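You operate a simulated robot arm through the tools that you are given. There is no shell and no other tool. Be economical: measure what you need, move in short steps, check, and stop when the job is done.

Carry out the task below with a simulated robot arm. There is one attempt and no reset: what you move stays moved.

Task
Wipe the juice mark off the table with the damp sponge.
Fine: move the blue glass off the mark onto the green coaster first; wet the sponge in the stone dish with a little water from the glass jug; jug and sponge go back. Spill no more than 8 ml a pour or dip. China and glass break when dropped, knocked or squeezed. Drop and topple nothing. Set down upright: water glass, glass jug. What is to be rubbed or washed off counts as gone when no trace of it is left.

Only the result counts: the job must be done as asked and must still hold three seconds after the hand-in. Knocking over, shifting, dropping, spilling or breaking anything else fails it.

Robot
A 6-joint arm with a two-finger parallel gripper, fixed in place. Base frame: the origin is at the foot of the arm, x ahead of it, y to its left, z up. Readings come in mm, rad, newtons and seconds.
With the tool pointing down near the work surface it reaches from about 100 to 740 mm from the base axis. Its first joint turns from -2.007 to 2.007 rad. Payload 4.2 kg.
The TCP is the grasp point between the finger pads, 23 mm short of the fingertips. In the tool frame z runs along the fingers and y along their closing line. Largest opening 94 mm; finger width 38, thickness 10; the body of the gripper, 54 by 96 mm, starts 39 mm behind the TCP.
Orientation is that of the tool frame in the base frame, as a unit quaternion [w, x, y, z]. With the fingers straight down and closing along the base's y, the tool's x points along the base's -x, its y along +y and its z along -z.

Tools
- The arm moves only by the tool play_rows. Its argument "targets" is a list of rows, each an object of numbers (a shift or turn left out is 0, a gripper value left out holds the last): "tx", "ty", "tz": the shift along the base's x, y, z in mm; "rx", "ry", "rz": the turn, a rotation vector about the base's x, y, z in degrees; "gripper": the opening, from 0 (shut) to 1 (fully open). In form: [{"tx": .., "ty": .., "tz": .., "rx": .., "ry": .., "rz": .., "gripper": ..}, ...]. A call has 1 to 12 rows; each row shifts and turns the commanded pose from where the row before left it. Rows are played at 5 a second. More than 50 mm and 0.15 rad between two rows, or a gripper value outside its range, and nothing of the call is played. A pose out of reach is approached as far as the arm can. The call stops where the force on the tool passes 40 N (or 10 N more than at its start, if that is more) or the arm is blocked; 0.2 s more then pass. The fingers move at their own pace (about 108 mm/s each) and stop on an object; they squeeze with about 33 N. The grip force told is the motor's: it shows also when the fingers shut on nothing. Time passes only in rows, and 0.2 s behind the last, so rows that do not move let the fingers close. It gives the time, the measured TCP pose, the force on the tool (base axes), the opening and the grip force at its end, in the units of the frame above (readings bear some noise), with the torque about the TCP (base axes, N m) and any sound that the robot's microphone picked up.
- Cameras (640 x 400 px; columns grow to the right, rows downward): "scene" is fixed at [401.1, -650.8, 1340.3]; the picture's right is [0.90, -0.43, 0.00], its down [-0.22, -0.46, -0.86] and it looks along [0.37, 0.77, -0.51] (base axes); focal length 353 px, centre (320, 200). "wrist" rides on the gripper at [87, 16, -75] in the tool frame; the picture's right is [-0.18, 0.98, 0.00], its down [-0.58, -0.11, -0.81] and it looks along [-0.79, -0.15, 0.59] (tool axes); focal length 243 px, centre (320, 200).
- capture(camera): a new picture of that camera. No time passes.
- slide_trunk(by): slides the trunk up (or, below 0, down) by that many mm; the arm rides with it, the base frame stays. It gives what a move gives, with no picture.
- point_at(camera, pixels): there is no depth. For up to 12 entries [column, row, z] of the newest picture of that camera ("zoom" is the newest enlarged one), the place [x, y] in the base frame at which the ray of that pixel passes the height z, good to about 2 mm. No time passes.
- enlarge(camera, box): a new picture of the part [left, top, right, bottom] of that camera's present view, enlarged. No time passes.
- hand_in(): hands the job in; it is judged then, once.

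Keep the steps short. Do not move on a guess: measure, check each grasp and each placing, and mend mistakes. In all there are 80 turns and 54 pictures (those below and enlarged ones count). Leave the gripper open and the arm clear of the work at the hand-in unless told otherwise, and finish with a single line.

The tools are called after "Emit:" as a command line: name --argument value ..., lists and objects as JSON in quotes. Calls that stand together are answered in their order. play_rows: Moves the arm, as the interface text tells. Its arguments: {"type":"object","properties":{"targets":{"type":"array","items":{"type":"object","properties":{"tx":{"type":"number"},"ty":{"type":"number"},"tz":{"type":"number"},"rx":{"type":"number"},"ry":{"type":"number"},"rz":{"type":"number"},"gripper":{"type":"number"}}}}},"required":["targets"]} The other tools are called the same way: slide_trunk (by) slides the trunk up or down; capture (camera) takes a picture; point_at (camera, pixels) gives the place at which the rays of pixels pass given heights; enlarge (camera, box) takes an enlarged picture of a part of a camera's view; hand_in () hands the job in.

At the start:

```text
clock: 0.0
position: [445.6, 110.1, 1110.1]
tcp_rot: [-0.001, 0.001, 1.0, 0.0]
contact_force: [-0.1, -0.5, 0.3]
torque: [-0.01, -0.01, 0.02]
grip_width: 94.1
finger_force: 0.2
trunk travel left (down, up): [-700.0, 290.0]
```

scene: 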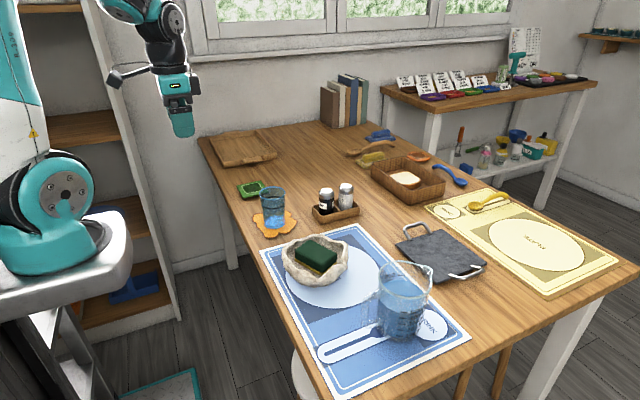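
wrist: 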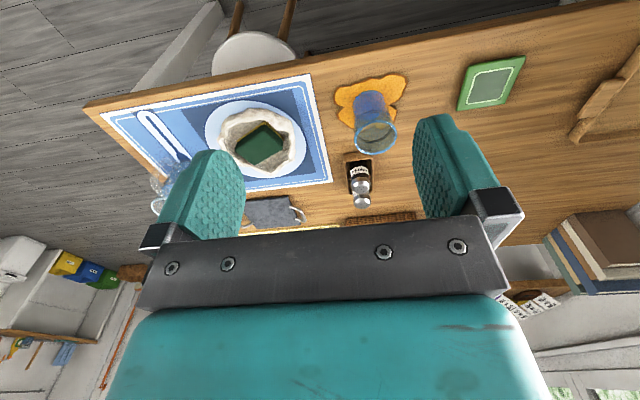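

I see the blue glass at about (272,205) on an orange mark, the green coaster at (252,190), the dish with the sponge at (317,258) and the jug at (403,300). I'll zoom in to see the details.

Emit:
enlarge --camera "scene" --box '[220, 160, 380, 260]'

Emit:
enlarge --camera "scene" --box '[260, 220, 480, 380]'

Emit:
point_at --camera "scene" --pixels '[[272, 225, 700], [272, 225, 750], [272, 225, 800], [252, 190, 750], [317, 280, 750], [403, 335, 750], [198, 138, 750], [627, 268, 750], [345, 398, 750]]'

Emit:
point_at --camera "wrist" --pixels '[[370, 100, 700], [370, 100, 750], [370, 100, 800], [493, 83, 700], [493, 83, 750], [493, 83, 800], [260, 145, 750]]'

```text
4.00 times, centred on (300, 210) of scene
```

zoom: 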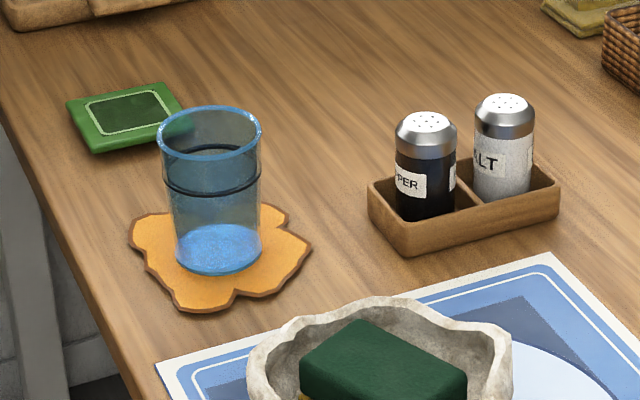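

```text
2.50 times, centred on (370, 300) of scene
```

zoom: 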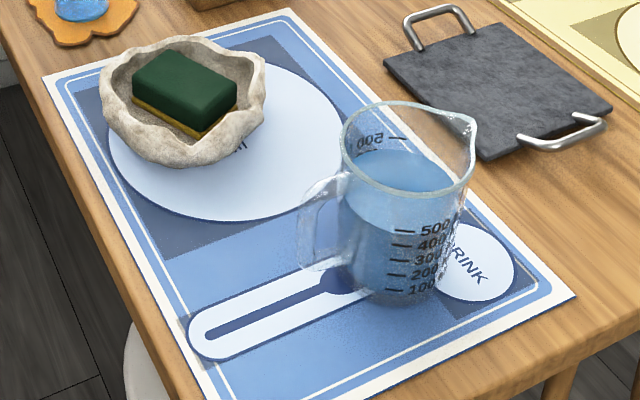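

```text
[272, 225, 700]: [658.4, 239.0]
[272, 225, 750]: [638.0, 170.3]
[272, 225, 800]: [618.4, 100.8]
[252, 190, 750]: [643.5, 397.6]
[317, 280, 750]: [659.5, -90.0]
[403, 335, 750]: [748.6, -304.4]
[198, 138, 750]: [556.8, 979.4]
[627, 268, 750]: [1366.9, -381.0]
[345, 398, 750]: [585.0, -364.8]
```

```text
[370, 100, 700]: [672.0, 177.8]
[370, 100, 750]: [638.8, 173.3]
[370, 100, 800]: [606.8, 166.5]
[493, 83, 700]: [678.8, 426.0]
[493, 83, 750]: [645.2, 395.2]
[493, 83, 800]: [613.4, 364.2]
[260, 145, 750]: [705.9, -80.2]
```

The two cameras agree on a table height of about 750 mm. The coaster is near (644,396), the glass near (638,172) and the jug near (749,-304). I'll lower the trunk by 200 mm and look from the wrist.

Emit:
slide_trunk --by -200

Emit:
capture --camera "wrist"

Emit:
capture --camera "scene"

```text
clock: 2.2
position: [445.6, 110.6, 910.4]
tcp_rot: [0.0, 0.0, 1.0, 0.0]
contact_force: [0.2, -0.7, -0.5]
torque: [0.03, -0.01, -0.01]
grip_width: 93.9
finger_force: 0.1
trunk travel left (down, up): [-500.0, 490.0]
```

```text
49 pictures are left
```

wrist: 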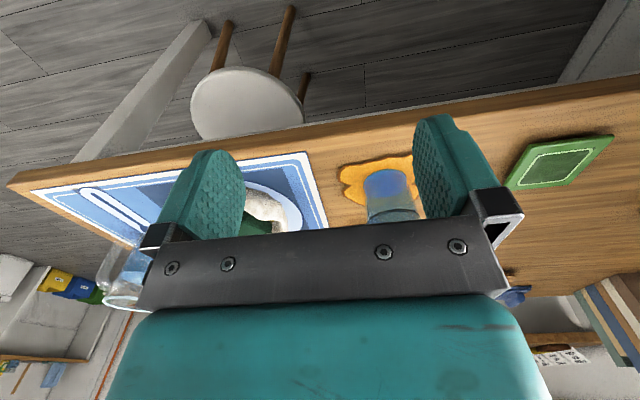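

```text
48 pictures are left
```

scene: 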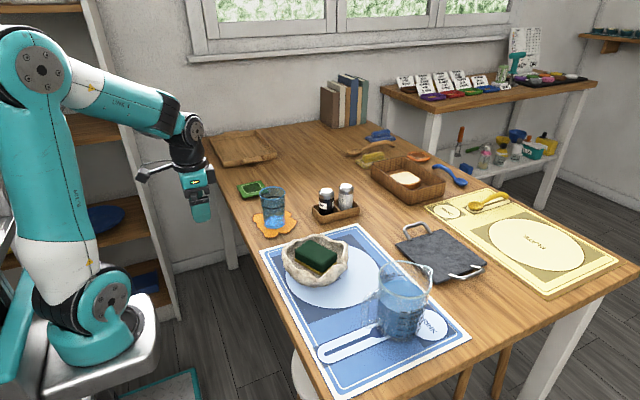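

The arm and foot now show in the scene picture. I'll measure the glass, mark, coaster, jug and dish on zoomed scene views, starting with the left group.

Emit:
enlarge --camera "scene" --box '[232, 170, 312, 245]'

```text
5.33 times, centred on (272, 208) of scene
```

zoom: 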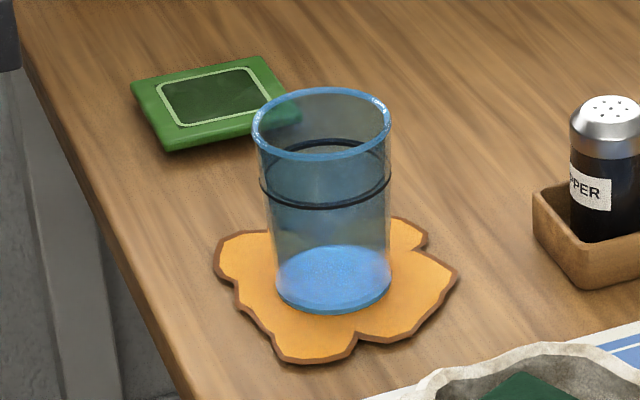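

Emit:
point_at --camera "zoom" --pixels '[[333, 282, 750], [321, 124, 840], [321, 124, 850], [321, 124, 860], [252, 124, 850], [391, 124, 850], [214, 268, 750], [458, 275, 750], [390, 218, 750], [290, 362, 750], [360, 340, 750], [238, 300, 750]]'

Emit:
point_at --camera "zoom" --pixels '[[132, 80, 758], [262, 56, 758], [170, 142, 758], [300, 115, 758], [170, 152, 750], [134, 92, 750], [277, 282, 750], [392, 282, 750], [22, 20, 750], [190, 398, 750], [540, 240, 750], [245, 235, 750]]'

```text
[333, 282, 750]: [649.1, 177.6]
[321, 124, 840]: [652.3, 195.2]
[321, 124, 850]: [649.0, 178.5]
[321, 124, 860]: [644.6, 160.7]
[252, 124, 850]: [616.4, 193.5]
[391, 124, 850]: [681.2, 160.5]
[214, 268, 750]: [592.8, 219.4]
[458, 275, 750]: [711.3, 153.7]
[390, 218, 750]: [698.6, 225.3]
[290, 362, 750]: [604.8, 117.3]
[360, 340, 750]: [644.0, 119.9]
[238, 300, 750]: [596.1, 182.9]
```

```text
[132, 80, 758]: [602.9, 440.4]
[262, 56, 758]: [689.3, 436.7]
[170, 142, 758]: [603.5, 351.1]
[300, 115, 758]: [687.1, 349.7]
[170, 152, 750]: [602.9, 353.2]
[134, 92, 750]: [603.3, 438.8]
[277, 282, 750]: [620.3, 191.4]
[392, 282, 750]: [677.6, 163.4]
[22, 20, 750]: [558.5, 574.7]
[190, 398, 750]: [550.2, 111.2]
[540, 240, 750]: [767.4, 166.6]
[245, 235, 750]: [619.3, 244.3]
```

The glass stands at (649,178). Its rim is at z=850 and 73 mm across. The coaster is centred at (646,395) with its top at about 758. The mark covers x 592–711 and y 117–245. I'll go above the glass with the tool leaned outward by 30°.

Emit:
play_rows --targets '[{"tx": 39, "ty": 13.5, "ry": -6, "gripper": 1}, {"tx": 39, "ty": 13.5, "ry": -6}, {"tx": 39, "ty": 13.5, "ry": -6}, {"tx": 39, "ty": 13.5, "ry": -6}, {"tx": 39, "ty": 13.5, "ry": -6}, {}]'

Emit:
capture --camera "scene"

Emit:
capture --camera "wrist"

```text
clock: 3.6
position: [641.9, 178.3, 910.7]
tcp_rot: [0.26, 0.0, 0.966, 0.0]
contact_force: [0.2, 0.6, 0.4]
torque: [0.0, 0.0, -0.03]
grip_width: 93.7
finger_force: 0.1
trunk travel left (down, up): [-500.0, 490.0]
```

```text
46 pictures are left
```

scene: 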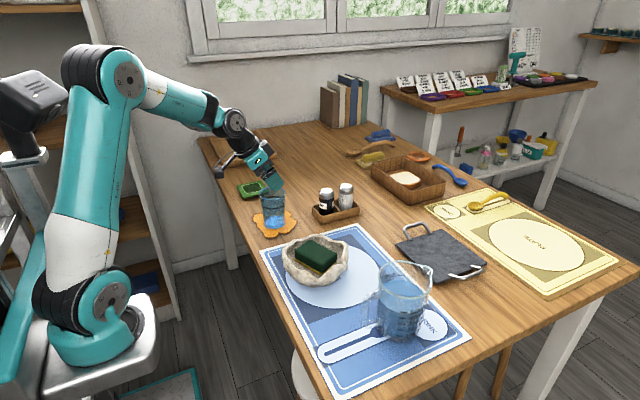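

```text
45 pictures are left
```

wrist: 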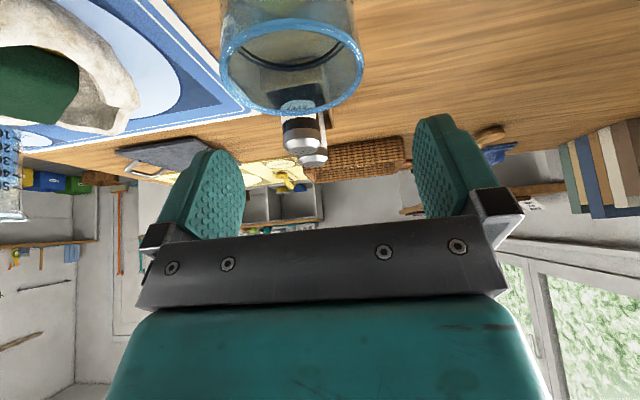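

I'll check the rim centre with the wrist camera, using the rim ends at about (219,55) and (364,78).

Emit:
point_at --camera "wrist" --pixels '[[291, 66, 850], [219, 60, 850], [364, 73, 850], [291, 116, 850], [291, 18, 850]]'

```text
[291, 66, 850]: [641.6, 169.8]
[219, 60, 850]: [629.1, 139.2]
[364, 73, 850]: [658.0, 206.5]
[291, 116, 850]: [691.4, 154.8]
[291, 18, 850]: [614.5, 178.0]
```

Emit:
enlarge --camera "wrist" --box '[200, 0, 392, 120]'

```text
3.33 times, centred on (296, 60) of wrist
```

zoom: 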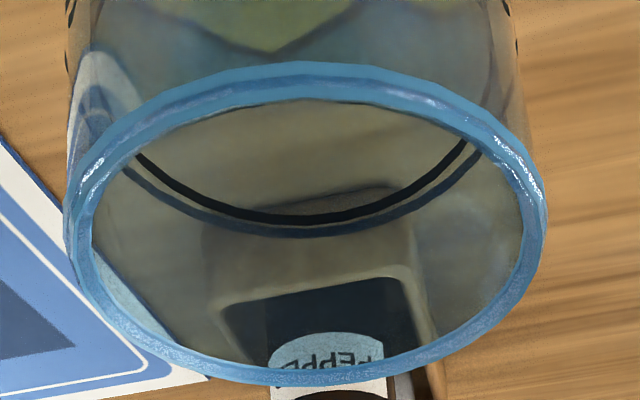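

Emit:
point_at --camera "zoom" --pixels '[[64, 210, 850], [546, 215, 850], [295, 62, 850], [310, 386, 850], [130, 115, 850], [480, 340, 850], [130, 330, 850], [490, 115, 850]]'

```text
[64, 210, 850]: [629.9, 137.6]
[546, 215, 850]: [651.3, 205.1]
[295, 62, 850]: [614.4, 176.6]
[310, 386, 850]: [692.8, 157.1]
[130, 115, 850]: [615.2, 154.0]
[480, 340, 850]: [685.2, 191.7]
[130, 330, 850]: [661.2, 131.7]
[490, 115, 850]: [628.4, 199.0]
```

The wrist view puts the rim centre at about (650,170), while the scene says (649,178). The two agree if the rim is at z≈854 and the table at ≈753. I'll aim for y=172 and go down halfway, then check.

Emit:
play_rows --targets '[{"ty": -6}, {"tz": -20}, {"tz": -20}, {}]'

Emit:
capture --camera "wrist"

Emit:
enlarge --camera "scene" --box '[232, 150, 312, 225]'

```text
clock: 4.6
position: [640.9, 172.0, 870.8]
tcp_rot: [0.258, 0.0, 0.966, 0.0]
contact_force: [0.5, 0.0, 0.5]
torque: [0.02, 0.01, -0.03]
grip_width: 94.0
finger_force: 0.1
trunk travel left (down, up): [-500.0, 490.0]
```

```text
43 pictures are left
```

wrist: 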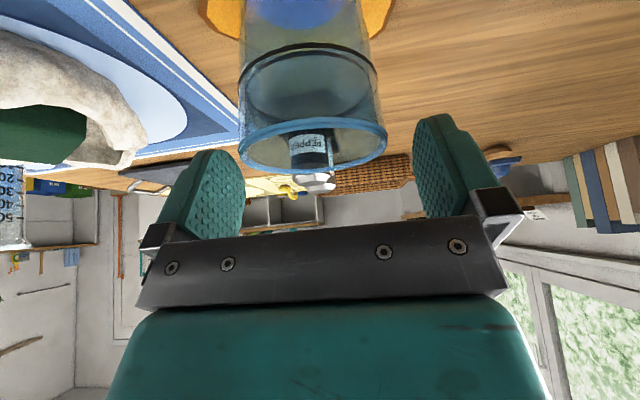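

```text
5.33 times, centred on (272, 188) of scene
```

zoom: 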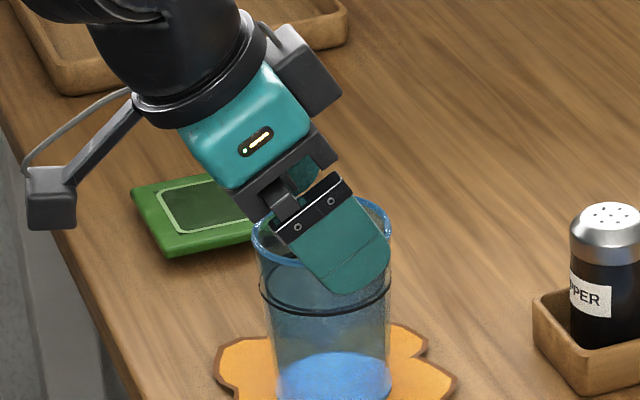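

Emit:
point_at --camera "wrist" --pixels '[[238, 145, 852], [387, 145, 852], [312, 175, 852], [315, 118, 852], [255, 160, 852], [368, 128, 852]]'

```text
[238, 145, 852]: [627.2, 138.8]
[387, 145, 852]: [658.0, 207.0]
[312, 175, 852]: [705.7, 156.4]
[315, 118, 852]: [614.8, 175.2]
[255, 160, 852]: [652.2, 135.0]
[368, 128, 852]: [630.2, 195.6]
```

The rim spans y 134–207, centred on the fingers. I'll go down to z≈834 and close.

Emit:
play_rows --targets '[{"tz": -18}, {"tz": -18}, {}, {"gripper": 0.7}, {"gripper": 0.5}, {}, {}]'

Emit:
capture --camera "wrist"

```text
clock: 6.2
position: [640.6, 172.2, 835.4]
tcp_rot: [0.259, 0.0, 0.966, 0.0]
contact_force: [1.1, -0.7, 1.0]
torque: [0.06, -0.11, -0.04]
grip_width: 71.2
finger_force: 32.8
trunk travel left (down, up): [-500.0, 490.0]
```

```text
41 pictures are left
```

wrist: 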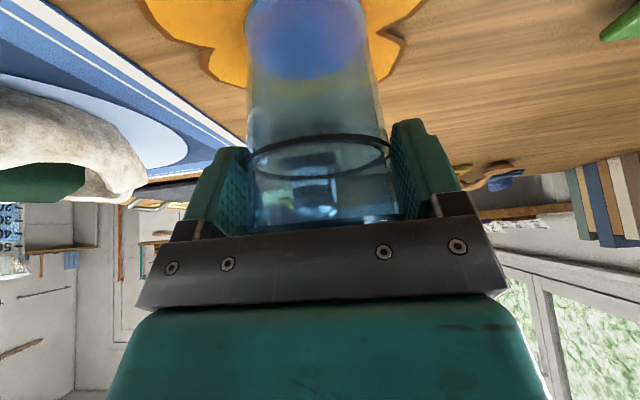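

The grip holds at 71 mm with 33 N. I'll lift 45 mm and carry the glass 220 mm in +y to above the coaster.

Emit:
play_rows --targets '[{"tz": 15}, {"tz": 30}, {"ty": 25}, {"ty": 45}, {"ty": 45}, {"ty": 45}, {"ty": 40}, {"ty": 20}, {}]'

Emit:
enlarge --camera "scene" --box '[212, 125, 312, 245]'

Emit:
capture --camera "wrist"

```text
clock: 8.2
position: [641.6, 391.4, 879.6]
tcp_rot: [0.259, -0.001, 0.966, 0.0]
contact_force: [-0.5, 0.1, -2.2]
torque: [-0.01, 0.01, 0.02]
grip_width: 71.3
finger_force: 32.7
trunk travel left (down, up): [-500.0, 490.0]
```

```text
3.33 times, centred on (262, 185) of scene
```

zoom: 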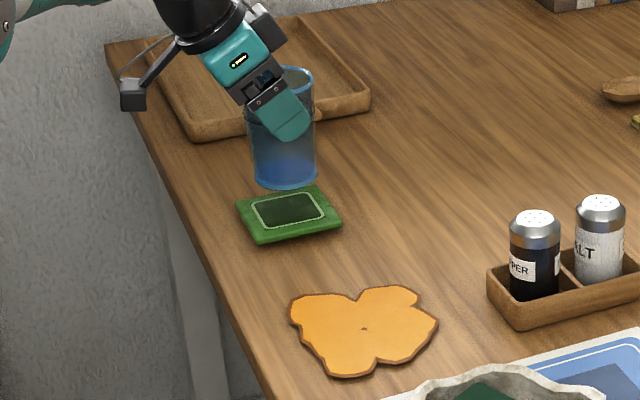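

```text
39 pictures are left
```

wrist: 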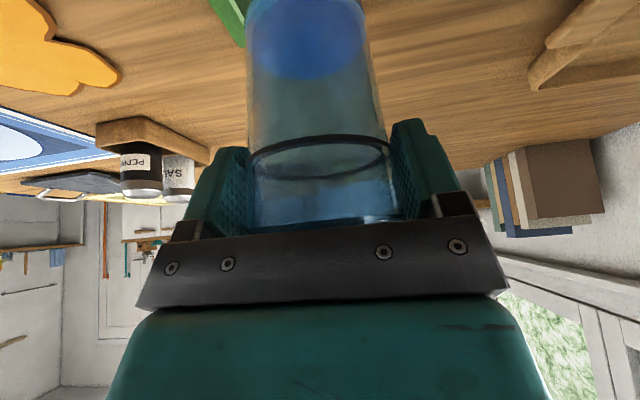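

Emit:
point_at --camera "zoom" --pixels '[[286, 174, 797], [286, 174, 794], [289, 212, 758], [289, 212, 761], [237, 213, 761], [305, 185, 761], [342, 221, 761], [257, 240, 758], [255, 174, 797], [317, 174, 797]]'

Emit:
point_at --camera "zoom" --pixels '[[290, 305, 752], [290, 322, 752], [330, 370, 752], [349, 377, 752], [376, 370, 752], [410, 360, 752], [438, 320, 752], [418, 292, 752], [390, 285, 752], [358, 298, 752], [308, 290, 752], [363, 330, 752]]'

```text
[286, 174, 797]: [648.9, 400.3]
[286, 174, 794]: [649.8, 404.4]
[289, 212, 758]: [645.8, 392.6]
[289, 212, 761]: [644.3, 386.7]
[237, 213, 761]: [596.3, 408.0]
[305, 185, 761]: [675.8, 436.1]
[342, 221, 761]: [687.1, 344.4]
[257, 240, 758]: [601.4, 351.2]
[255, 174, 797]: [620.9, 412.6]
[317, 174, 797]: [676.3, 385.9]
```

```text
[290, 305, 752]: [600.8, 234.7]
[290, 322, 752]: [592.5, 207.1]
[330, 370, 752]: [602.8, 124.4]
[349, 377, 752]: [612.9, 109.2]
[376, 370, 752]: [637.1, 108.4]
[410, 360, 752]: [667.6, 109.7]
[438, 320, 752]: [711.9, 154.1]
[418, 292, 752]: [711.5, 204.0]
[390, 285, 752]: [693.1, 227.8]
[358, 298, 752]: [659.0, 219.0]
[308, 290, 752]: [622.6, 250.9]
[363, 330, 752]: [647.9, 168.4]
```

The glass is in line with the coaster within a few mm. I'll nudge it by (-3,-2), lower it 28 mm, and then feel for contact.

Emit:
play_rows --targets '[{"tx": -3, "ty": -2, "tz": -8}, {"tz": -10}, {"tz": -10}, {}, {}]'

Emit:
enlarge --camera "scene" --box '[232, 140, 296, 204]'

```text
clock: 9.4
position: [637.6, 390.6, 851.0]
tcp_rot: [0.259, 0.0, 0.966, 0.0]
contact_force: [-0.4, -0.8, -2.2]
torque: [-0.01, 0.01, 0.0]
grip_width: 71.4
finger_force: 32.6
trunk travel left (down, up): [-500.0, 490.0]
```

```text
6.25 times, centred on (264, 172) of scene
```

zoom: 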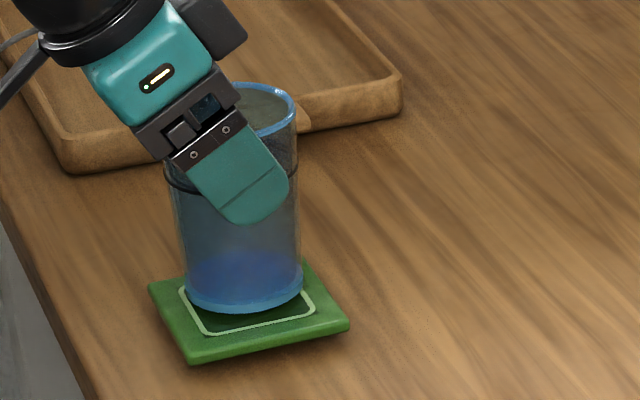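

Emit:
play_rows --targets '[{"tz": -2}, {"tz": -2}, {"tz": -1}, {}]'

```text
clock: 10.4
position: [639.3, 389.1, 848.8]
tcp_rot: [0.261, 0.001, 0.965, 0.002]
contact_force: [0.5, -2.3, 21.7]
torque: [0.04, -0.11, -0.02]
grip_width: 71.6
finger_force: 33.0
trunk travel left (down, up): [-500.0, 490.0]
```

Contact: the force rose to 22 N. I'll ease up 2 mm on the command, release, and check.

Emit:
play_rows --targets '[{"tz": 1.5}, {}, {"gripper": 0.85}, {"gripper": 1.0}, {}]'

Emit:
enlarge --camera "scene" --box '[232, 140, 296, 204]'

```text
clock: 11.6
position: [637.4, 389.5, 847.4]
tcp_rot: [0.259, 0.0, 0.966, 0.0]
contact_force: [0.0, 0.4, 0.5]
torque: [-0.02, 0.01, 0.01]
grip_width: 94.1
finger_force: 0.1
trunk travel left (down, up): [-500.0, 490.0]
```

```text
6.25 times, centred on (264, 172) of scene
```

zoom: 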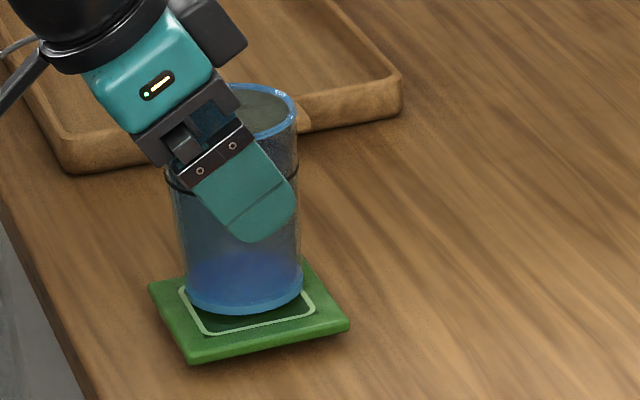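

The glass stands on the coaster. I'll retreat straight up, then zoom in on the jug.

Emit:
play_rows --targets '[{"tz": 20}, {"tz": 40}, {"tz": 45}, {"tx": -30, "ty": -40}, {"tx": -30, "ty": -40}, {"tx": -25, "ty": -40}, {"tx": -25, "ty": -40}, {"ty": -45}, {"ty": -45}, {"ty": -45}, {}]'

Emit:
enlarge --camera "scene" --box '[355, 245, 467, 357]'

Emit:
enlarge --camera "scene" --box '[225, 165, 275, 225]'

```text
clock: 14.0
position: [525.1, 93.7, 950.6]
tcp_rot: [0.258, 0.0, 0.966, 0.0]
contact_force: [-0.4, 0.1, 0.5]
torque: [-0.02, 0.01, 0.02]
grip_width: 93.9
finger_force: 0.1
out of reach, approached as far as the arm can: row 3
trunk travel left (down, up): [-500.0, 490.0]
```

```text
3.57 times, centred on (411, 301) of scene
```

zoom: 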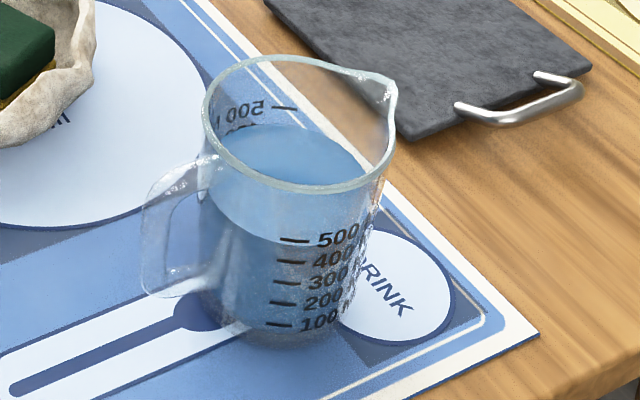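

```text
6.67 times, centred on (250, 195) of scene
```

zoom: 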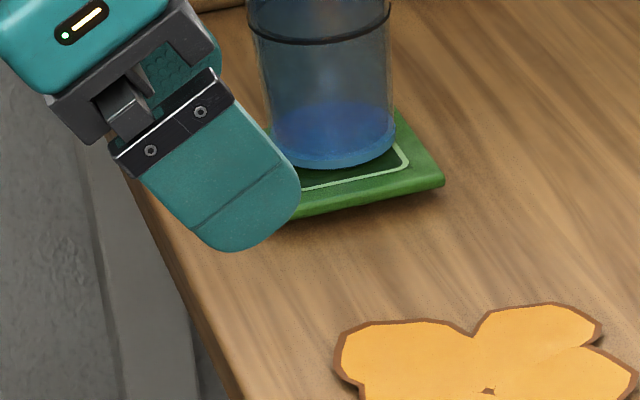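

Emit:
point_at --camera "scene" --pixels '[[397, 331, 754], [404.6, 280, 880], [404.6, 280, 890], [404.6, 280, 900], [378.2, 276, 890], [431, 284, 890], [432.3, 268.8, 890], [364, 312.2, 830], [367.6, 328, 800], [377.4, 290, 865], [379, 325, 754], [416, 334, 754]]'

Emit:
point_at --camera "scene" --pixels '[[404.6, 280, 870], [404.6, 280, 860], [378.2, 276, 870], [431, 284, 870], [432.3, 268.8, 870], [404, 298, 870], [404, 262, 870], [294, 262, 790], [349, 262, 790], [318, 285, 754], [318, 237, 800], [318, 282, 754]]'

```text
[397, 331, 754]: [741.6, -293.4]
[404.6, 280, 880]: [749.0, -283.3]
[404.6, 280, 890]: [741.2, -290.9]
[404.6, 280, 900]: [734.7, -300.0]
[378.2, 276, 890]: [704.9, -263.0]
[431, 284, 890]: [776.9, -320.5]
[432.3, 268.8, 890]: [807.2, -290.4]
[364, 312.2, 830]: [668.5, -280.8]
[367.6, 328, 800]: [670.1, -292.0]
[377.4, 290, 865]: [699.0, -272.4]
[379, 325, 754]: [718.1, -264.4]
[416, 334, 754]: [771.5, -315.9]
```

```text
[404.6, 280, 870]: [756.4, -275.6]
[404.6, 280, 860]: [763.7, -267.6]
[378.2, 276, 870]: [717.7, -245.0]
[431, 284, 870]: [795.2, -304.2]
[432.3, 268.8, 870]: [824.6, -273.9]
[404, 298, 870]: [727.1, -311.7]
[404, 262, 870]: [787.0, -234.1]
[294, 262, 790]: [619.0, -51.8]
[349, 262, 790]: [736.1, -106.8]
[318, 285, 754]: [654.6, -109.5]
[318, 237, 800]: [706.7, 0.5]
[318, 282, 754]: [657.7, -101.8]
```

The jug's axis is near (741,-292) and its rim at z≈890. The handle bar is at about (668,-281), facing the robot, and the spout points to +x. I'll move the tool in front of the handle, raised, with the tool 30° below horizontal, and look.

Emit:
play_rows --targets '[{"ty": -42, "ry": -6}, {"ty": -42, "ry": -6}, {"ty": -42, "ry": -6}, {"ty": -42, "ry": -6}, {"ty": -42, "ry": -6}, {"ty": -42}, {"ty": -42}, {"ty": -42}, {"ty": -40, "rz": -4}, {"tx": 15, "tz": -20}, {}]'

Emit:
capture --camera "wrist"

Emit:
capture --camera "scene"

```text
clock: 16.4
position: [591.5, -275.9, 971.6]
tcp_rot: [0.5, 0.03, 0.865, -0.017]
contact_force: [0.1, 0.5, 0.1]
torque: [0.02, 0.01, 0.01]
grip_width: 94.0
finger_force: 0.0
out of reach, approached as far as the arm can: row 3, 4, 5
trunk travel left (down, up): [-500.0, 490.0]
```

```text
34 pictures are left
```

wrist: 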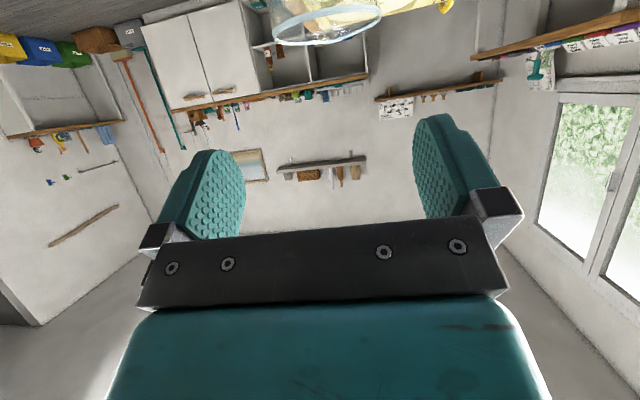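

```text
33 pictures are left
```

scene: 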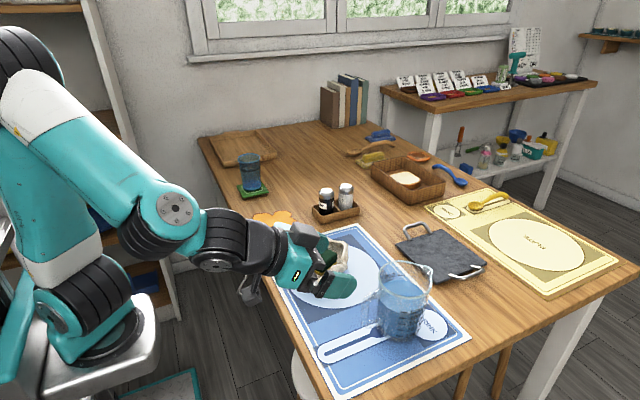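

The arm came out at (592,-276,972), ahead of where I commanded because some rows were clipped. I'll lower it in front of the handle at a safe distance (fingertips near x=635) and look again.

Emit:
play_rows --targets '[{"tx": 5, "ty": -5, "tz": -40}, {"tx": 5, "tz": -45}, {"tx": 3, "tz": -46}, {}]'

Emit:
capture --camera "wrist"

Emit:
enlarge --camera "scene" --box '[321, 245, 440, 350]'

```text
clock: 17.4
position: [604.7, -279.7, 841.1]
tcp_rot: [0.499, 0.031, 0.866, -0.018]
contact_force: [-1.4, 0.2, -0.2]
torque: [-0.02, 0.04, 0.02]
grip_width: 93.8
finger_force: 0.1
trunk travel left (down, up): [-500.0, 490.0]
```

```text
32 pictures are left
```

wrist: 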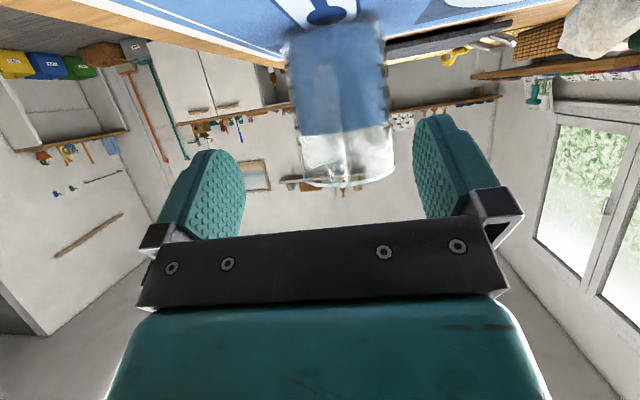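

```text
3.81 times, centred on (380, 298) of scene
```

zoom: 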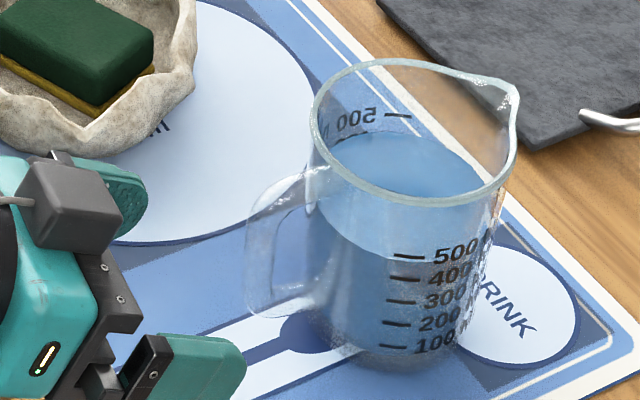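

Emit:
enlarge --camera "wrist" --box '[260, 0, 420, 200]'

```text
2.00 times, centred on (340, 100) of wrist
```

zoom: 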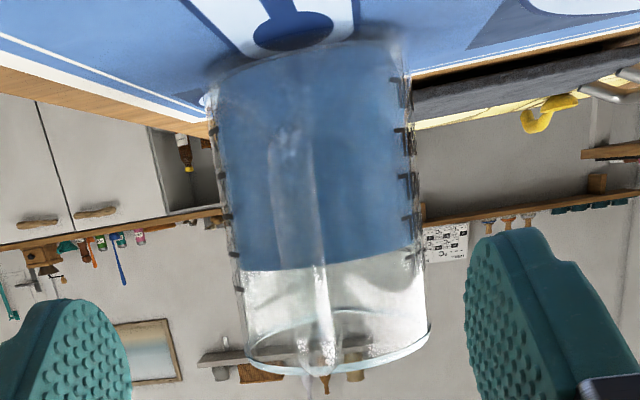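

I see the handle strip in the zoom from about (290,140) to (318,290). I'll find its y where the rays pass x≈670.

Emit:
point_at --camera "zoom" --pixels '[[293, 180, 810], [293, 180, 815], [293, 180, 820], [307, 240, 830], [307, 240, 840], [268, 180, 815], [318, 180, 815], [315, 280, 850], [315, 280, 860], [315, 280, 870]]'

Emit:
point_at --camera "zoom" --pixels '[[215, 160, 815], [405, 140, 815], [230, 240, 850], [415, 220, 850], [270, 240, 830], [325, 240, 830], [270, 240, 835], [325, 240, 835]]'

```text
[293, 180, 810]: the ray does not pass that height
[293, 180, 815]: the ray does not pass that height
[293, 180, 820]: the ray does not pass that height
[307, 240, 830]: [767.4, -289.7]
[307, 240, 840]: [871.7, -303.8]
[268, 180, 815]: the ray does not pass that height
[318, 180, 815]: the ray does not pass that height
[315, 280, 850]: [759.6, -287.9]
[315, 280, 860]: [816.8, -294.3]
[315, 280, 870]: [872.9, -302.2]
```

```text
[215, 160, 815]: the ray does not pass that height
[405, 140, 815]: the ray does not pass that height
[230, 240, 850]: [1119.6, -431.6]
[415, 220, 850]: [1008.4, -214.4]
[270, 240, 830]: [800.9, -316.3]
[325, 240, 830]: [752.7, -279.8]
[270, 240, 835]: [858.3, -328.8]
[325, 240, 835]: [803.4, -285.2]
```

The handle bar is at about (670,-278), running between z≈795 and 865, and the fingers are centred on it. I'll advance 55 mm with the fingers open and check.

Emit:
play_rows --targets '[{"tx": 20, "tz": -1}, {"tx": 20, "tz": -1}, {"tx": 15}, {}]'

Emit:
capture --camera "wrist"

Emit:
enlarge --camera "scene" --box '[321, 245, 440, 350]'

```text
clock: 18.4
position: [659.7, -278.3, 840.0]
tcp_rot: [0.5, 0.031, 0.866, -0.017]
contact_force: [-0.7, 0.4, -0.7]
torque: [0.01, -0.01, 0.02]
grip_width: 94.1
finger_force: 0.0
trunk travel left (down, up): [-500.0, 490.0]
```

```text
29 pictures are left
```

wrist: 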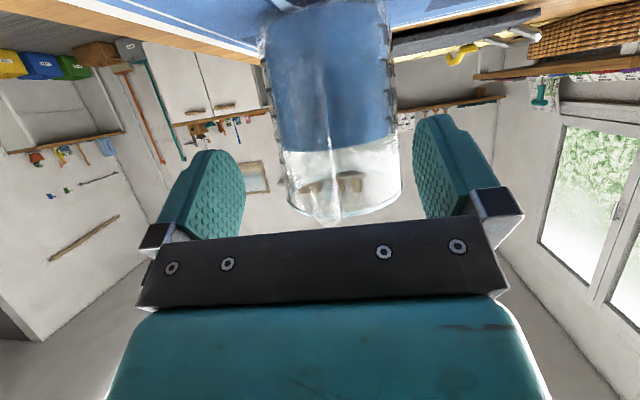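

```text
3.81 times, centred on (380, 298) of scene
```

zoom: 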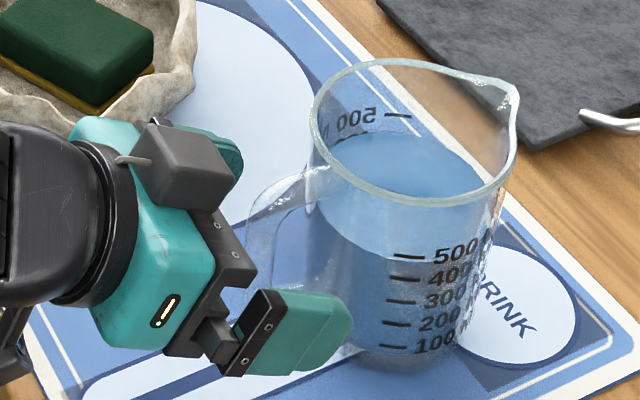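

The handle lies between the fingers. I'll close on it.

Emit:
play_rows --targets '[{"tx": 2, "gripper": 0.5}, {"gripper": 0.3}, {"gripper": 0.1}, {"gripper": 0.0}, {}, {}]'

Emit:
enlarge --camera "scene" --box '[321, 245, 440, 350]'

```text
clock: 19.8
position: [661.7, -278.7, 840.1]
tcp_rot: [0.5, 0.031, 0.866, -0.018]
contact_force: [1.4, -1.6, 0.8]
torque: [-0.11, -0.07, -0.03]
grip_width: 15.6
finger_force: 33.1
trunk travel left (down, up): [-500.0, 490.0]
```

```text
3.81 times, centred on (380, 298) of scene
```

zoom: 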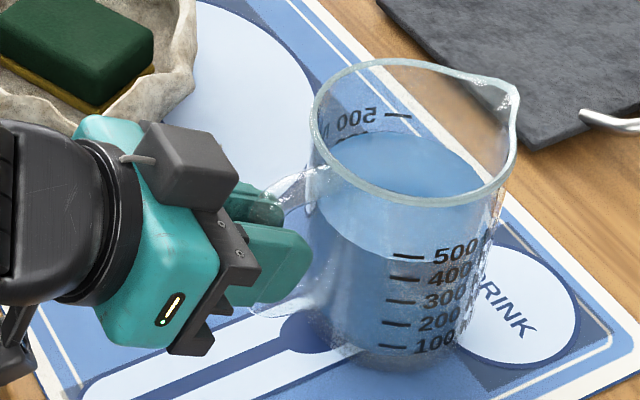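

Gripped: the handle is 15.6 mm thick and holds at 33 N. I'll lift a few mm to test for slipping.

Emit:
play_rows --targets '[{"tz": 4}, {"tz": 4}, {}, {}]'

Emit:
enlarge --camera "scene" --box '[321, 245, 440, 350]'

```text
clock: 20.8
position: [662.0, -279.3, 847.7]
tcp_rot: [0.499, 0.031, 0.866, -0.017]
contact_force: [-0.7, -0.6, -8.0]
torque: [0.04, 0.6, -0.04]
grip_width: 15.3
finger_force: 32.9
trunk travel left (down, up): [-500.0, 490.0]
```

```text
3.81 times, centred on (380, 298) of scene
```

zoom: 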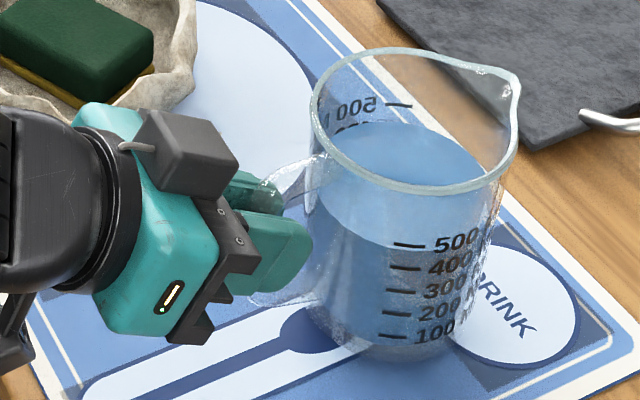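

The jug lifts cleanly: 8 N, and the grip doesn't sag. Before carrying it, I'll measure the dish and sponge in the scene view.

Emit:
enlarge --camera "scene" --box '[275, 225, 355, 295]'

```text
5.71 times, centred on (315, 260) of scene
```

zoom: 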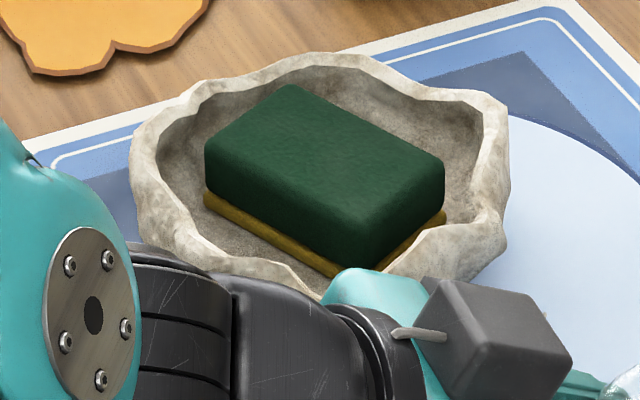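

Emit:
point_at --camera "zoom" --pixels '[[327, 155, 790], [327, 155, 800], [327, 155, 810], [327, 155, 820], [290, 85, 805], [445, 165, 805], [365, 230, 805], [205, 145, 805], [130, 140, 800], [510, 150, 800], [330, 53, 800], [320, 290, 800]]'

```text
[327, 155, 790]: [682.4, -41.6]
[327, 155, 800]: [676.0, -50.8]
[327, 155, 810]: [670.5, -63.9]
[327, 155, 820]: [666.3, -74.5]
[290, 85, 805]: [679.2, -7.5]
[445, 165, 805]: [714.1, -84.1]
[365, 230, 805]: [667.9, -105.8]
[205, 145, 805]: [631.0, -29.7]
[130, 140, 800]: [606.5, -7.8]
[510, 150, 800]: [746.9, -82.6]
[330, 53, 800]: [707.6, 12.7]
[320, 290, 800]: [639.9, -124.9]
```

The sponge's top centre is near (671,-56) at z≈803, and the dish is about 140 mm across. The spout is about 153 mm ahead of the TCP. I'll lift the jug higher and then swing it towards the dish, level, in small rows.

Emit:
play_rows --targets '[{"tz": 15}, {"tz": 25}, {"tz": 30}, {"tz": 15}, {"tx": -8, "ty": 10, "rz": 4}, {"tx": -12, "ty": 16, "rz": 5}, {"tx": -12, "ty": 16, "rz": 5}, {"tx": -12, "ty": 16, "rz": 5}, {}]'

Emit:
capture --camera "scene"

```text
clock: 22.8
position: [617.3, -222.2, 933.0]
tcp_rot: [0.495, -0.113, 0.859, 0.065]
contact_force: [-1.2, -0.4, -8.6]
torque: [-0.19, 0.59, -0.03]
grip_width: 15.2
finger_force: 33.1
trunk travel left (down, up): [-500.0, 490.0]
```

```text
24 pictures are left
```

scene: 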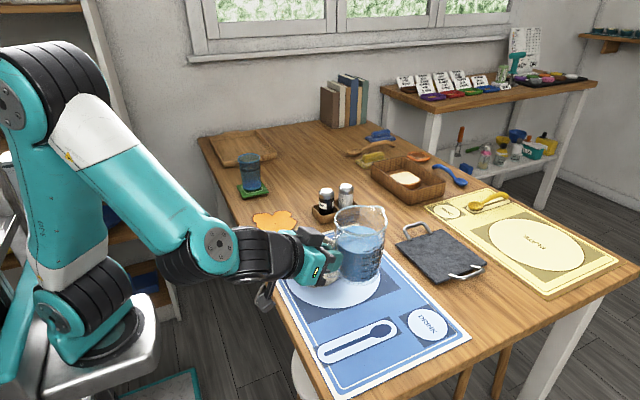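

Stable. I'll continue to the pouring position, level, with the heading going to 35°.

Emit:
play_rows --targets '[{"tx": -13, "ty": 16.6, "rz": 4}, {"tx": -13, "ty": 16.6, "rz": 4}, {"tx": -13, "ty": 16.6, "rz": 4}, {"tx": -13, "ty": 16.6, "rz": 4}, {"tx": -10, "ty": 16, "rz": 4}, {}]'

Emit:
enlarge --camera "scene" --box '[250, 180, 390, 300]'

```text
clock: 24.2
position: [557.6, -139.9, 934.2]
tcp_rot: [0.476, -0.261, 0.826, 0.15]
contact_force: [0.2, 0.1, -8.1]
torque: [-0.42, 0.48, -0.03]
grip_width: 15.6
finger_force: 32.7
out of reach, approached as far as the arm can: row 5
trunk travel left (down, up): [-500.0, 490.0]
```

```text
3.33 times, centred on (320, 240) of scene
```

zoom: 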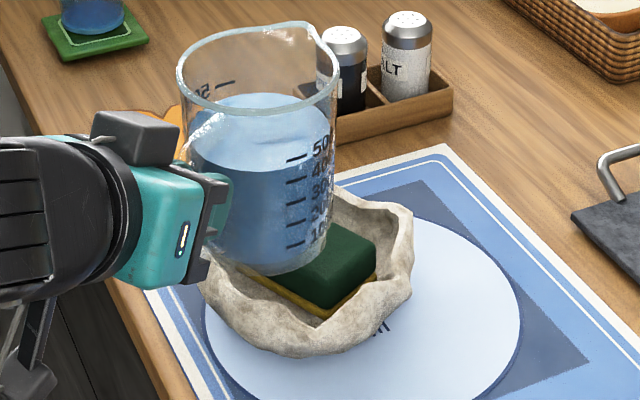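

The jug hangs level beside the dish. I'll tilt to 25° while rising 30 mm so the jug's foot clears the dish rim. No water should flow yet.

Emit:
play_rows --targets '[{"rx": -2.87, "ry": 4.1, "tz": 8}, {"rx": -2.87, "ry": 4.1, "tz": 8}, {"rx": -2.87, "ry": 4.1, "tz": 8}, {"rx": -2.87, "ry": 4.1, "tz": 6}, {"rx": -2.87, "ry": 4.1}, {}]'

Emit:
enlarge --camera "scene" --box '[250, 180, 390, 300]'

```text
clock: 25.6
position: [558.2, -141.3, 963.7]
tcp_rot: [0.285, -0.287, 0.91, 0.091]
contact_force: [-0.3, -0.5, -7.9]
torque: [-0.29, 0.38, 0.01]
grip_width: 15.1
finger_force: 32.6
trunk travel left (down, up): [-500.0, 490.0]
```

```text
3.33 times, centred on (320, 240) of scene
```

zoom: 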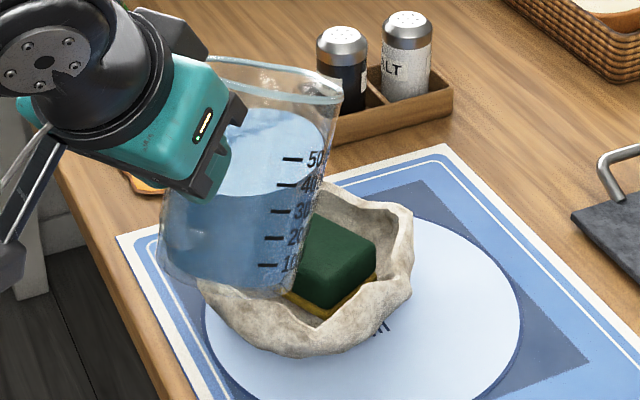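

Emit:
point_at --camera "zoom" --pixels '[[341, 95, 935], [341, 95, 925], [341, 95, 945]]'

```text
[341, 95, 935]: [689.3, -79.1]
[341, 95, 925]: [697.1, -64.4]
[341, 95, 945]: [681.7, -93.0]
```

The spout is over the far part of the dish at about (695,-60) and no water has flowed yet. I'll tilt to 35°, pulling back a little and lowering.

Emit:
play_rows --targets '[{"rx": -2.87, "ry": 4.1, "tx": -5, "ty": -3}, {"rx": -2.87, "ry": 4.1, "tx": -5, "ty": -3, "tz": -12}, {"tz": -8}, {}]'

Emit:
enlarge --camera "scene" --box '[250, 180, 390, 300]'

```text
clock: 26.6
position: [547.8, -144.8, 944.0]
tcp_rot: [0.206, -0.293, 0.931, 0.065]
contact_force: [-0.2, -0.2, -8.1]
torque: [-0.24, 0.26, 0.04]
grip_width: 15.2
finger_force: 33.2
trunk travel left (down, up): [-500.0, 490.0]
```

```text
3.33 times, centred on (320, 240) of scene
```

zoom: 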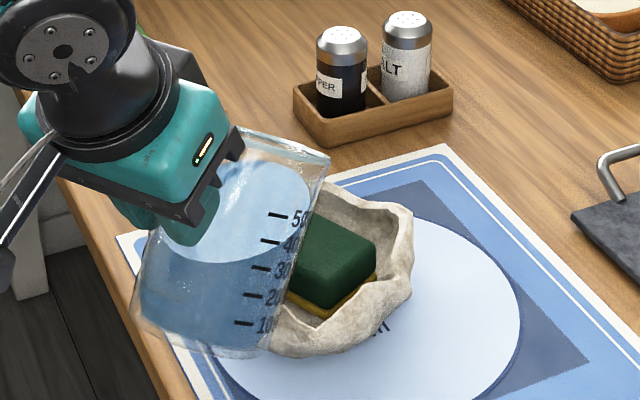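

The water is near the lip and the spout is over the sponge at about (670,-60). I'll tilt 4° more and check.

Emit:
play_rows --targets '[{"rx": -1.15, "ry": 1.64}, {"rx": -1.15, "ry": 1.64}, {}, {}]'

Emit:
enlarge --camera "scene" --box '[285, 200, 365, 270]'

```text
clock: 27.6
position: [548.8, -146.0, 944.1]
tcp_rot: [0.173, -0.295, 0.938, 0.055]
contact_force: [0.8, 0.3, -7.6]
torque: [-0.19, 0.24, -0.01]
grip_width: 15.4
finger_force: 33.1
trunk travel left (down, up): [-500.0, 490.0]
```

```text
5.71 times, centred on (325, 235) of scene
```

zoom: 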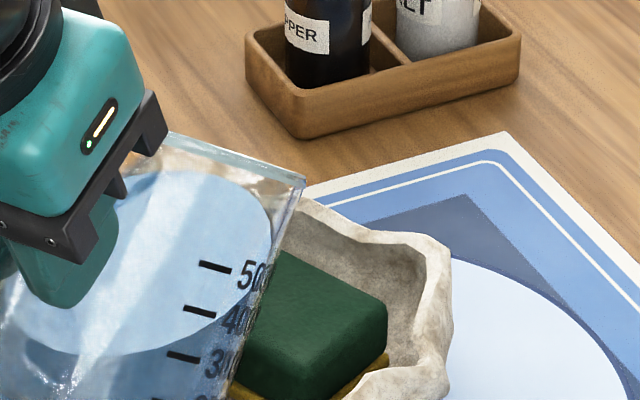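

There is still some way to the lip. I'll tilt 6° more.

Emit:
play_rows --targets '[{"rx": -1.15, "ry": 1.64, "tx": 2, "ty": 1.5}, {"rx": -1.15, "ry": 1.64, "tx": 2, "ty": 1.5}, {"rx": -1.15, "ry": 1.64}, {}]'

Emit:
enlarge --camera "scene" --box '[285, 200, 365, 270]'

```text
clock: 28.6
position: [552.8, -143.8, 942.8]
tcp_rot: [0.123, -0.298, 0.946, 0.039]
contact_force: [-0.2, -0.4, -8.3]
torque: [-0.13, 0.18, 0.0]
grip_width: 15.4
finger_force: 32.8
trunk travel left (down, up): [-500.0, 490.0]
```

```text
5.71 times, centred on (325, 235) of scene
```

zoom: 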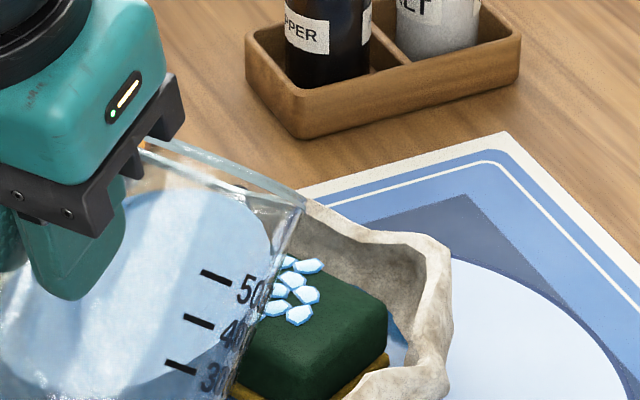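

Water is falling on the sponge and showing in the dish. I'll let it run one more beat and then tilt back.

Emit:
play_rows --targets '[{}, {"rx": 2.87, "ry": -4.1}, {"rx": 2.87, "ry": -4.1}, {"rx": 2.87, "ry": -4.1}, {}, {}]'

Emit:
enlarge --camera "scene" --box '[265, 190, 375, 290]'

```text
clock: 30.0
position: [551.5, -142.9, 944.0]
tcp_rot: [0.247, -0.29, 0.921, 0.078]
contact_force: [-5.0, -4.5, -0.3]
torque: [-0.57, 0.65, -0.04]
grip_width: 15.4
finger_force: 32.7
trunk travel left (down, up): [-500.0, 490.0]
```

```text
4.00 times, centred on (320, 240) of scene
```

zoom: 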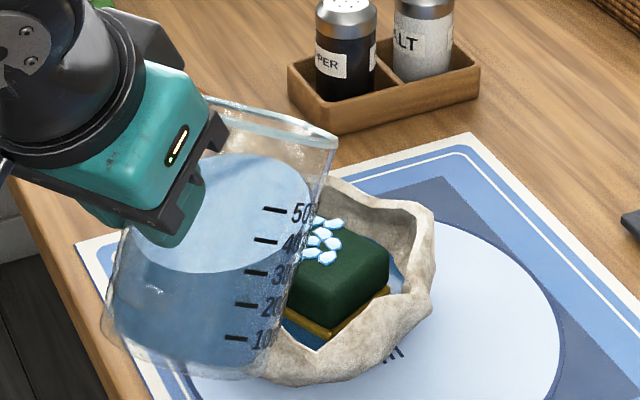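

The force now reads (-5,-4.5,-0.3), so the jug's foot is resting on the dish rim. I'll ease it up and back at once, at the same tilt.

Emit:
play_rows --targets '[{"tz": 3, "tx": -2, "ty": -1.5}, {"tz": 6, "tx": -2, "ty": -1.5}, {"tz": 12}, {"tz": 14}, {}]'

Emit:
enlarge --camera "scene" --box '[265, 190, 375, 290]'

```text
clock: 31.2
position: [549.1, -146.7, 979.3]
tcp_rot: [0.247, -0.29, 0.921, 0.079]
contact_force: [0.5, 0.4, -8.1]
torque: [-0.2, 0.26, -0.03]
grip_width: 15.6
finger_force: 33.0
trunk travel left (down, up): [-500.0, 490.0]
```

```text
4.00 times, centred on (320, 240) of scene
```

zoom: 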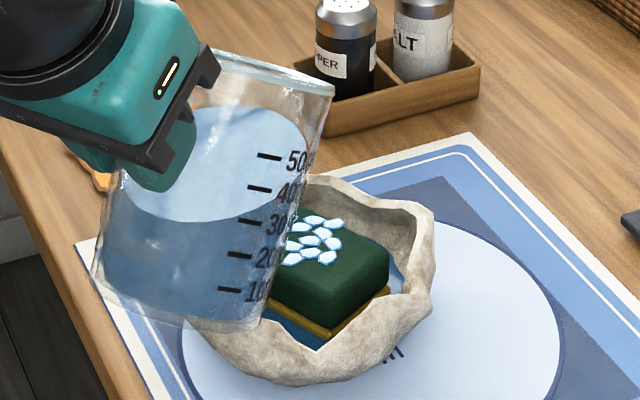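

The jug is free again at -8 N. The dish and sponge look unmoved, there was no sound, and water stands in the dish. I'll level the jug while moving away from the dish.

Emit:
play_rows --targets '[{"rx": 2.87, "ry": -4.1, "tx": 9, "ty": -11}, {"rx": 2.87, "ry": -4.1, "tx": 9, "ty": -11}, {"rx": 2.87, "ry": -4.1, "tx": 9, "ty": -11}, {"rx": 2.87, "ry": -4.1, "tx": 9, "ty": -11}, {"rx": 2.87, "ry": -4.1, "tx": 9, "ty": -11, "tz": -10}, {"rx": 2.87, "ry": -4.1, "tx": 9, "ty": -11, "tz": -10}, {}]'

```text
clock: 32.8
position: [602.1, -212.5, 959.2]
tcp_rot: [0.477, -0.261, 0.826, 0.151]
contact_force: [-0.7, 0.3, -7.9]
torque: [-0.32, 0.45, 0.0]
grip_width: 15.5
finger_force: 32.5
trunk travel left (down, up): [-500.0, 490.0]
```

Level again. I'll yaw back to the old heading and go above the jug's place.

Emit:
play_rows --targets '[{"tx": 7.5, "ty": -8.3, "tz": -2.4, "rz": -4.9}, {"tx": 7.5, "ty": -8.3, "tz": -2.4, "rz": -4.9}, {"tx": 7.5, "ty": -8.3, "tz": -2.4, "rz": -4.9}, {"tx": 7.5, "ty": -8.3, "tz": -2.4, "rz": -4.9}, {"tx": 7.5, "ty": -8.3, "tz": -2.4, "rz": -4.9}, {"tx": 7.5, "ty": -8.3, "tz": -2.4, "rz": -4.9}, {"tx": 7.5, "ty": -8.3, "tz": -2.4, "rz": -4.9}, {"tx": 7.5, "ty": -8.4, "tz": -2.4, "rz": -4.9}, {}]'

```text
clock: 34.8
position: [662.7, -279.9, 941.3]
tcp_rot: [0.499, 0.033, 0.866, -0.019]
contact_force: [1.1, -0.1, -7.5]
torque: [0.01, 0.6, 0.02]
grip_width: 15.7
finger_force: 32.7
trunk travel left (down, up): [-500.0, 490.0]
```

Same pose as at the lift. I'll lower to about 852 and look.

Emit:
play_rows --targets '[{"tz": -25}, {"tz": -30}, {"tz": -20}, {"tz": -14}, {}]'

Emit:
enlarge --camera "scene" --box '[321, 245, 440, 350]'

```text
clock: 36.0
position: [661.8, -279.6, 852.3]
tcp_rot: [0.5, 0.032, 0.865, -0.018]
contact_force: [0.1, 0.8, -8.2]
torque: [-0.03, 0.61, -0.01]
grip_width: 15.4
finger_force: 33.4
trunk travel left (down, up): [-500.0, 490.0]
```

```text
3.81 times, centred on (380, 298) of scene
```

zoom: 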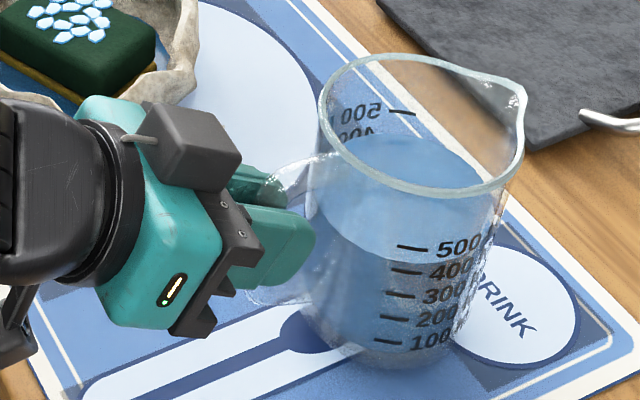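

The jug has turned about 4° nose-down in the grip from touching the rim. I'll pitch the tool up 4° to level it, and look again just above the mat.

Emit:
play_rows --targets '[{"ry": -2}, {"ry": -2}, {"tz": -4}, {}]'

Emit:
enlarge --camera "scene" --box '[321, 245, 440, 350]'

```text
clock: 37.0
position: [662.6, -278.8, 847.0]
tcp_rot: [0.529, 0.033, 0.848, -0.018]
contact_force: [0.6, 0.7, -8.5]
torque: [0.01, 0.6, -0.04]
grip_width: 15.4
finger_force: 32.8
trunk travel left (down, up): [-500.0, 490.0]
```

```text
3.81 times, centred on (380, 298) of scene
```

zoom: 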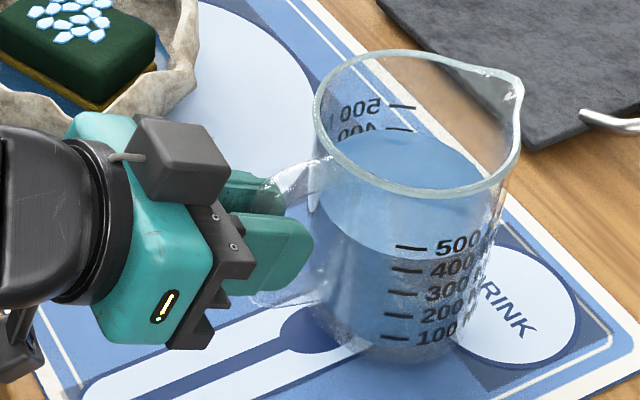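

That matches the picture taken just after lifting. I'll lower gently until the table carries the jug.

Emit:
play_rows --targets '[{"tz": -3}, {"tz": -2}, {"tz": -1}, {}]'

```text
clock: 38.0
position: [662.4, -279.9, 841.3]
tcp_rot: [0.53, 0.032, 0.847, -0.017]
contact_force: [-1.4, 0.7, -4.3]
torque: [-0.01, 0.39, 0.04]
grip_width: 15.6
finger_force: 33.1
trunk travel left (down, up): [-500.0, 490.0]
```

Emit:
play_rows --targets '[{"tz": -1}, {"tz": -1}, {}]'

```text
clock: 38.8
position: [662.0, -278.9, 841.2]
tcp_rot: [0.531, 0.033, 0.847, -0.017]
contact_force: [-6.2, 4.2, 14.6]
torque: [-0.06, 0.02, 0.05]
grip_width: 15.5
finger_force: 33.3
trunk travel left (down, up): [-500.0, 490.0]
```

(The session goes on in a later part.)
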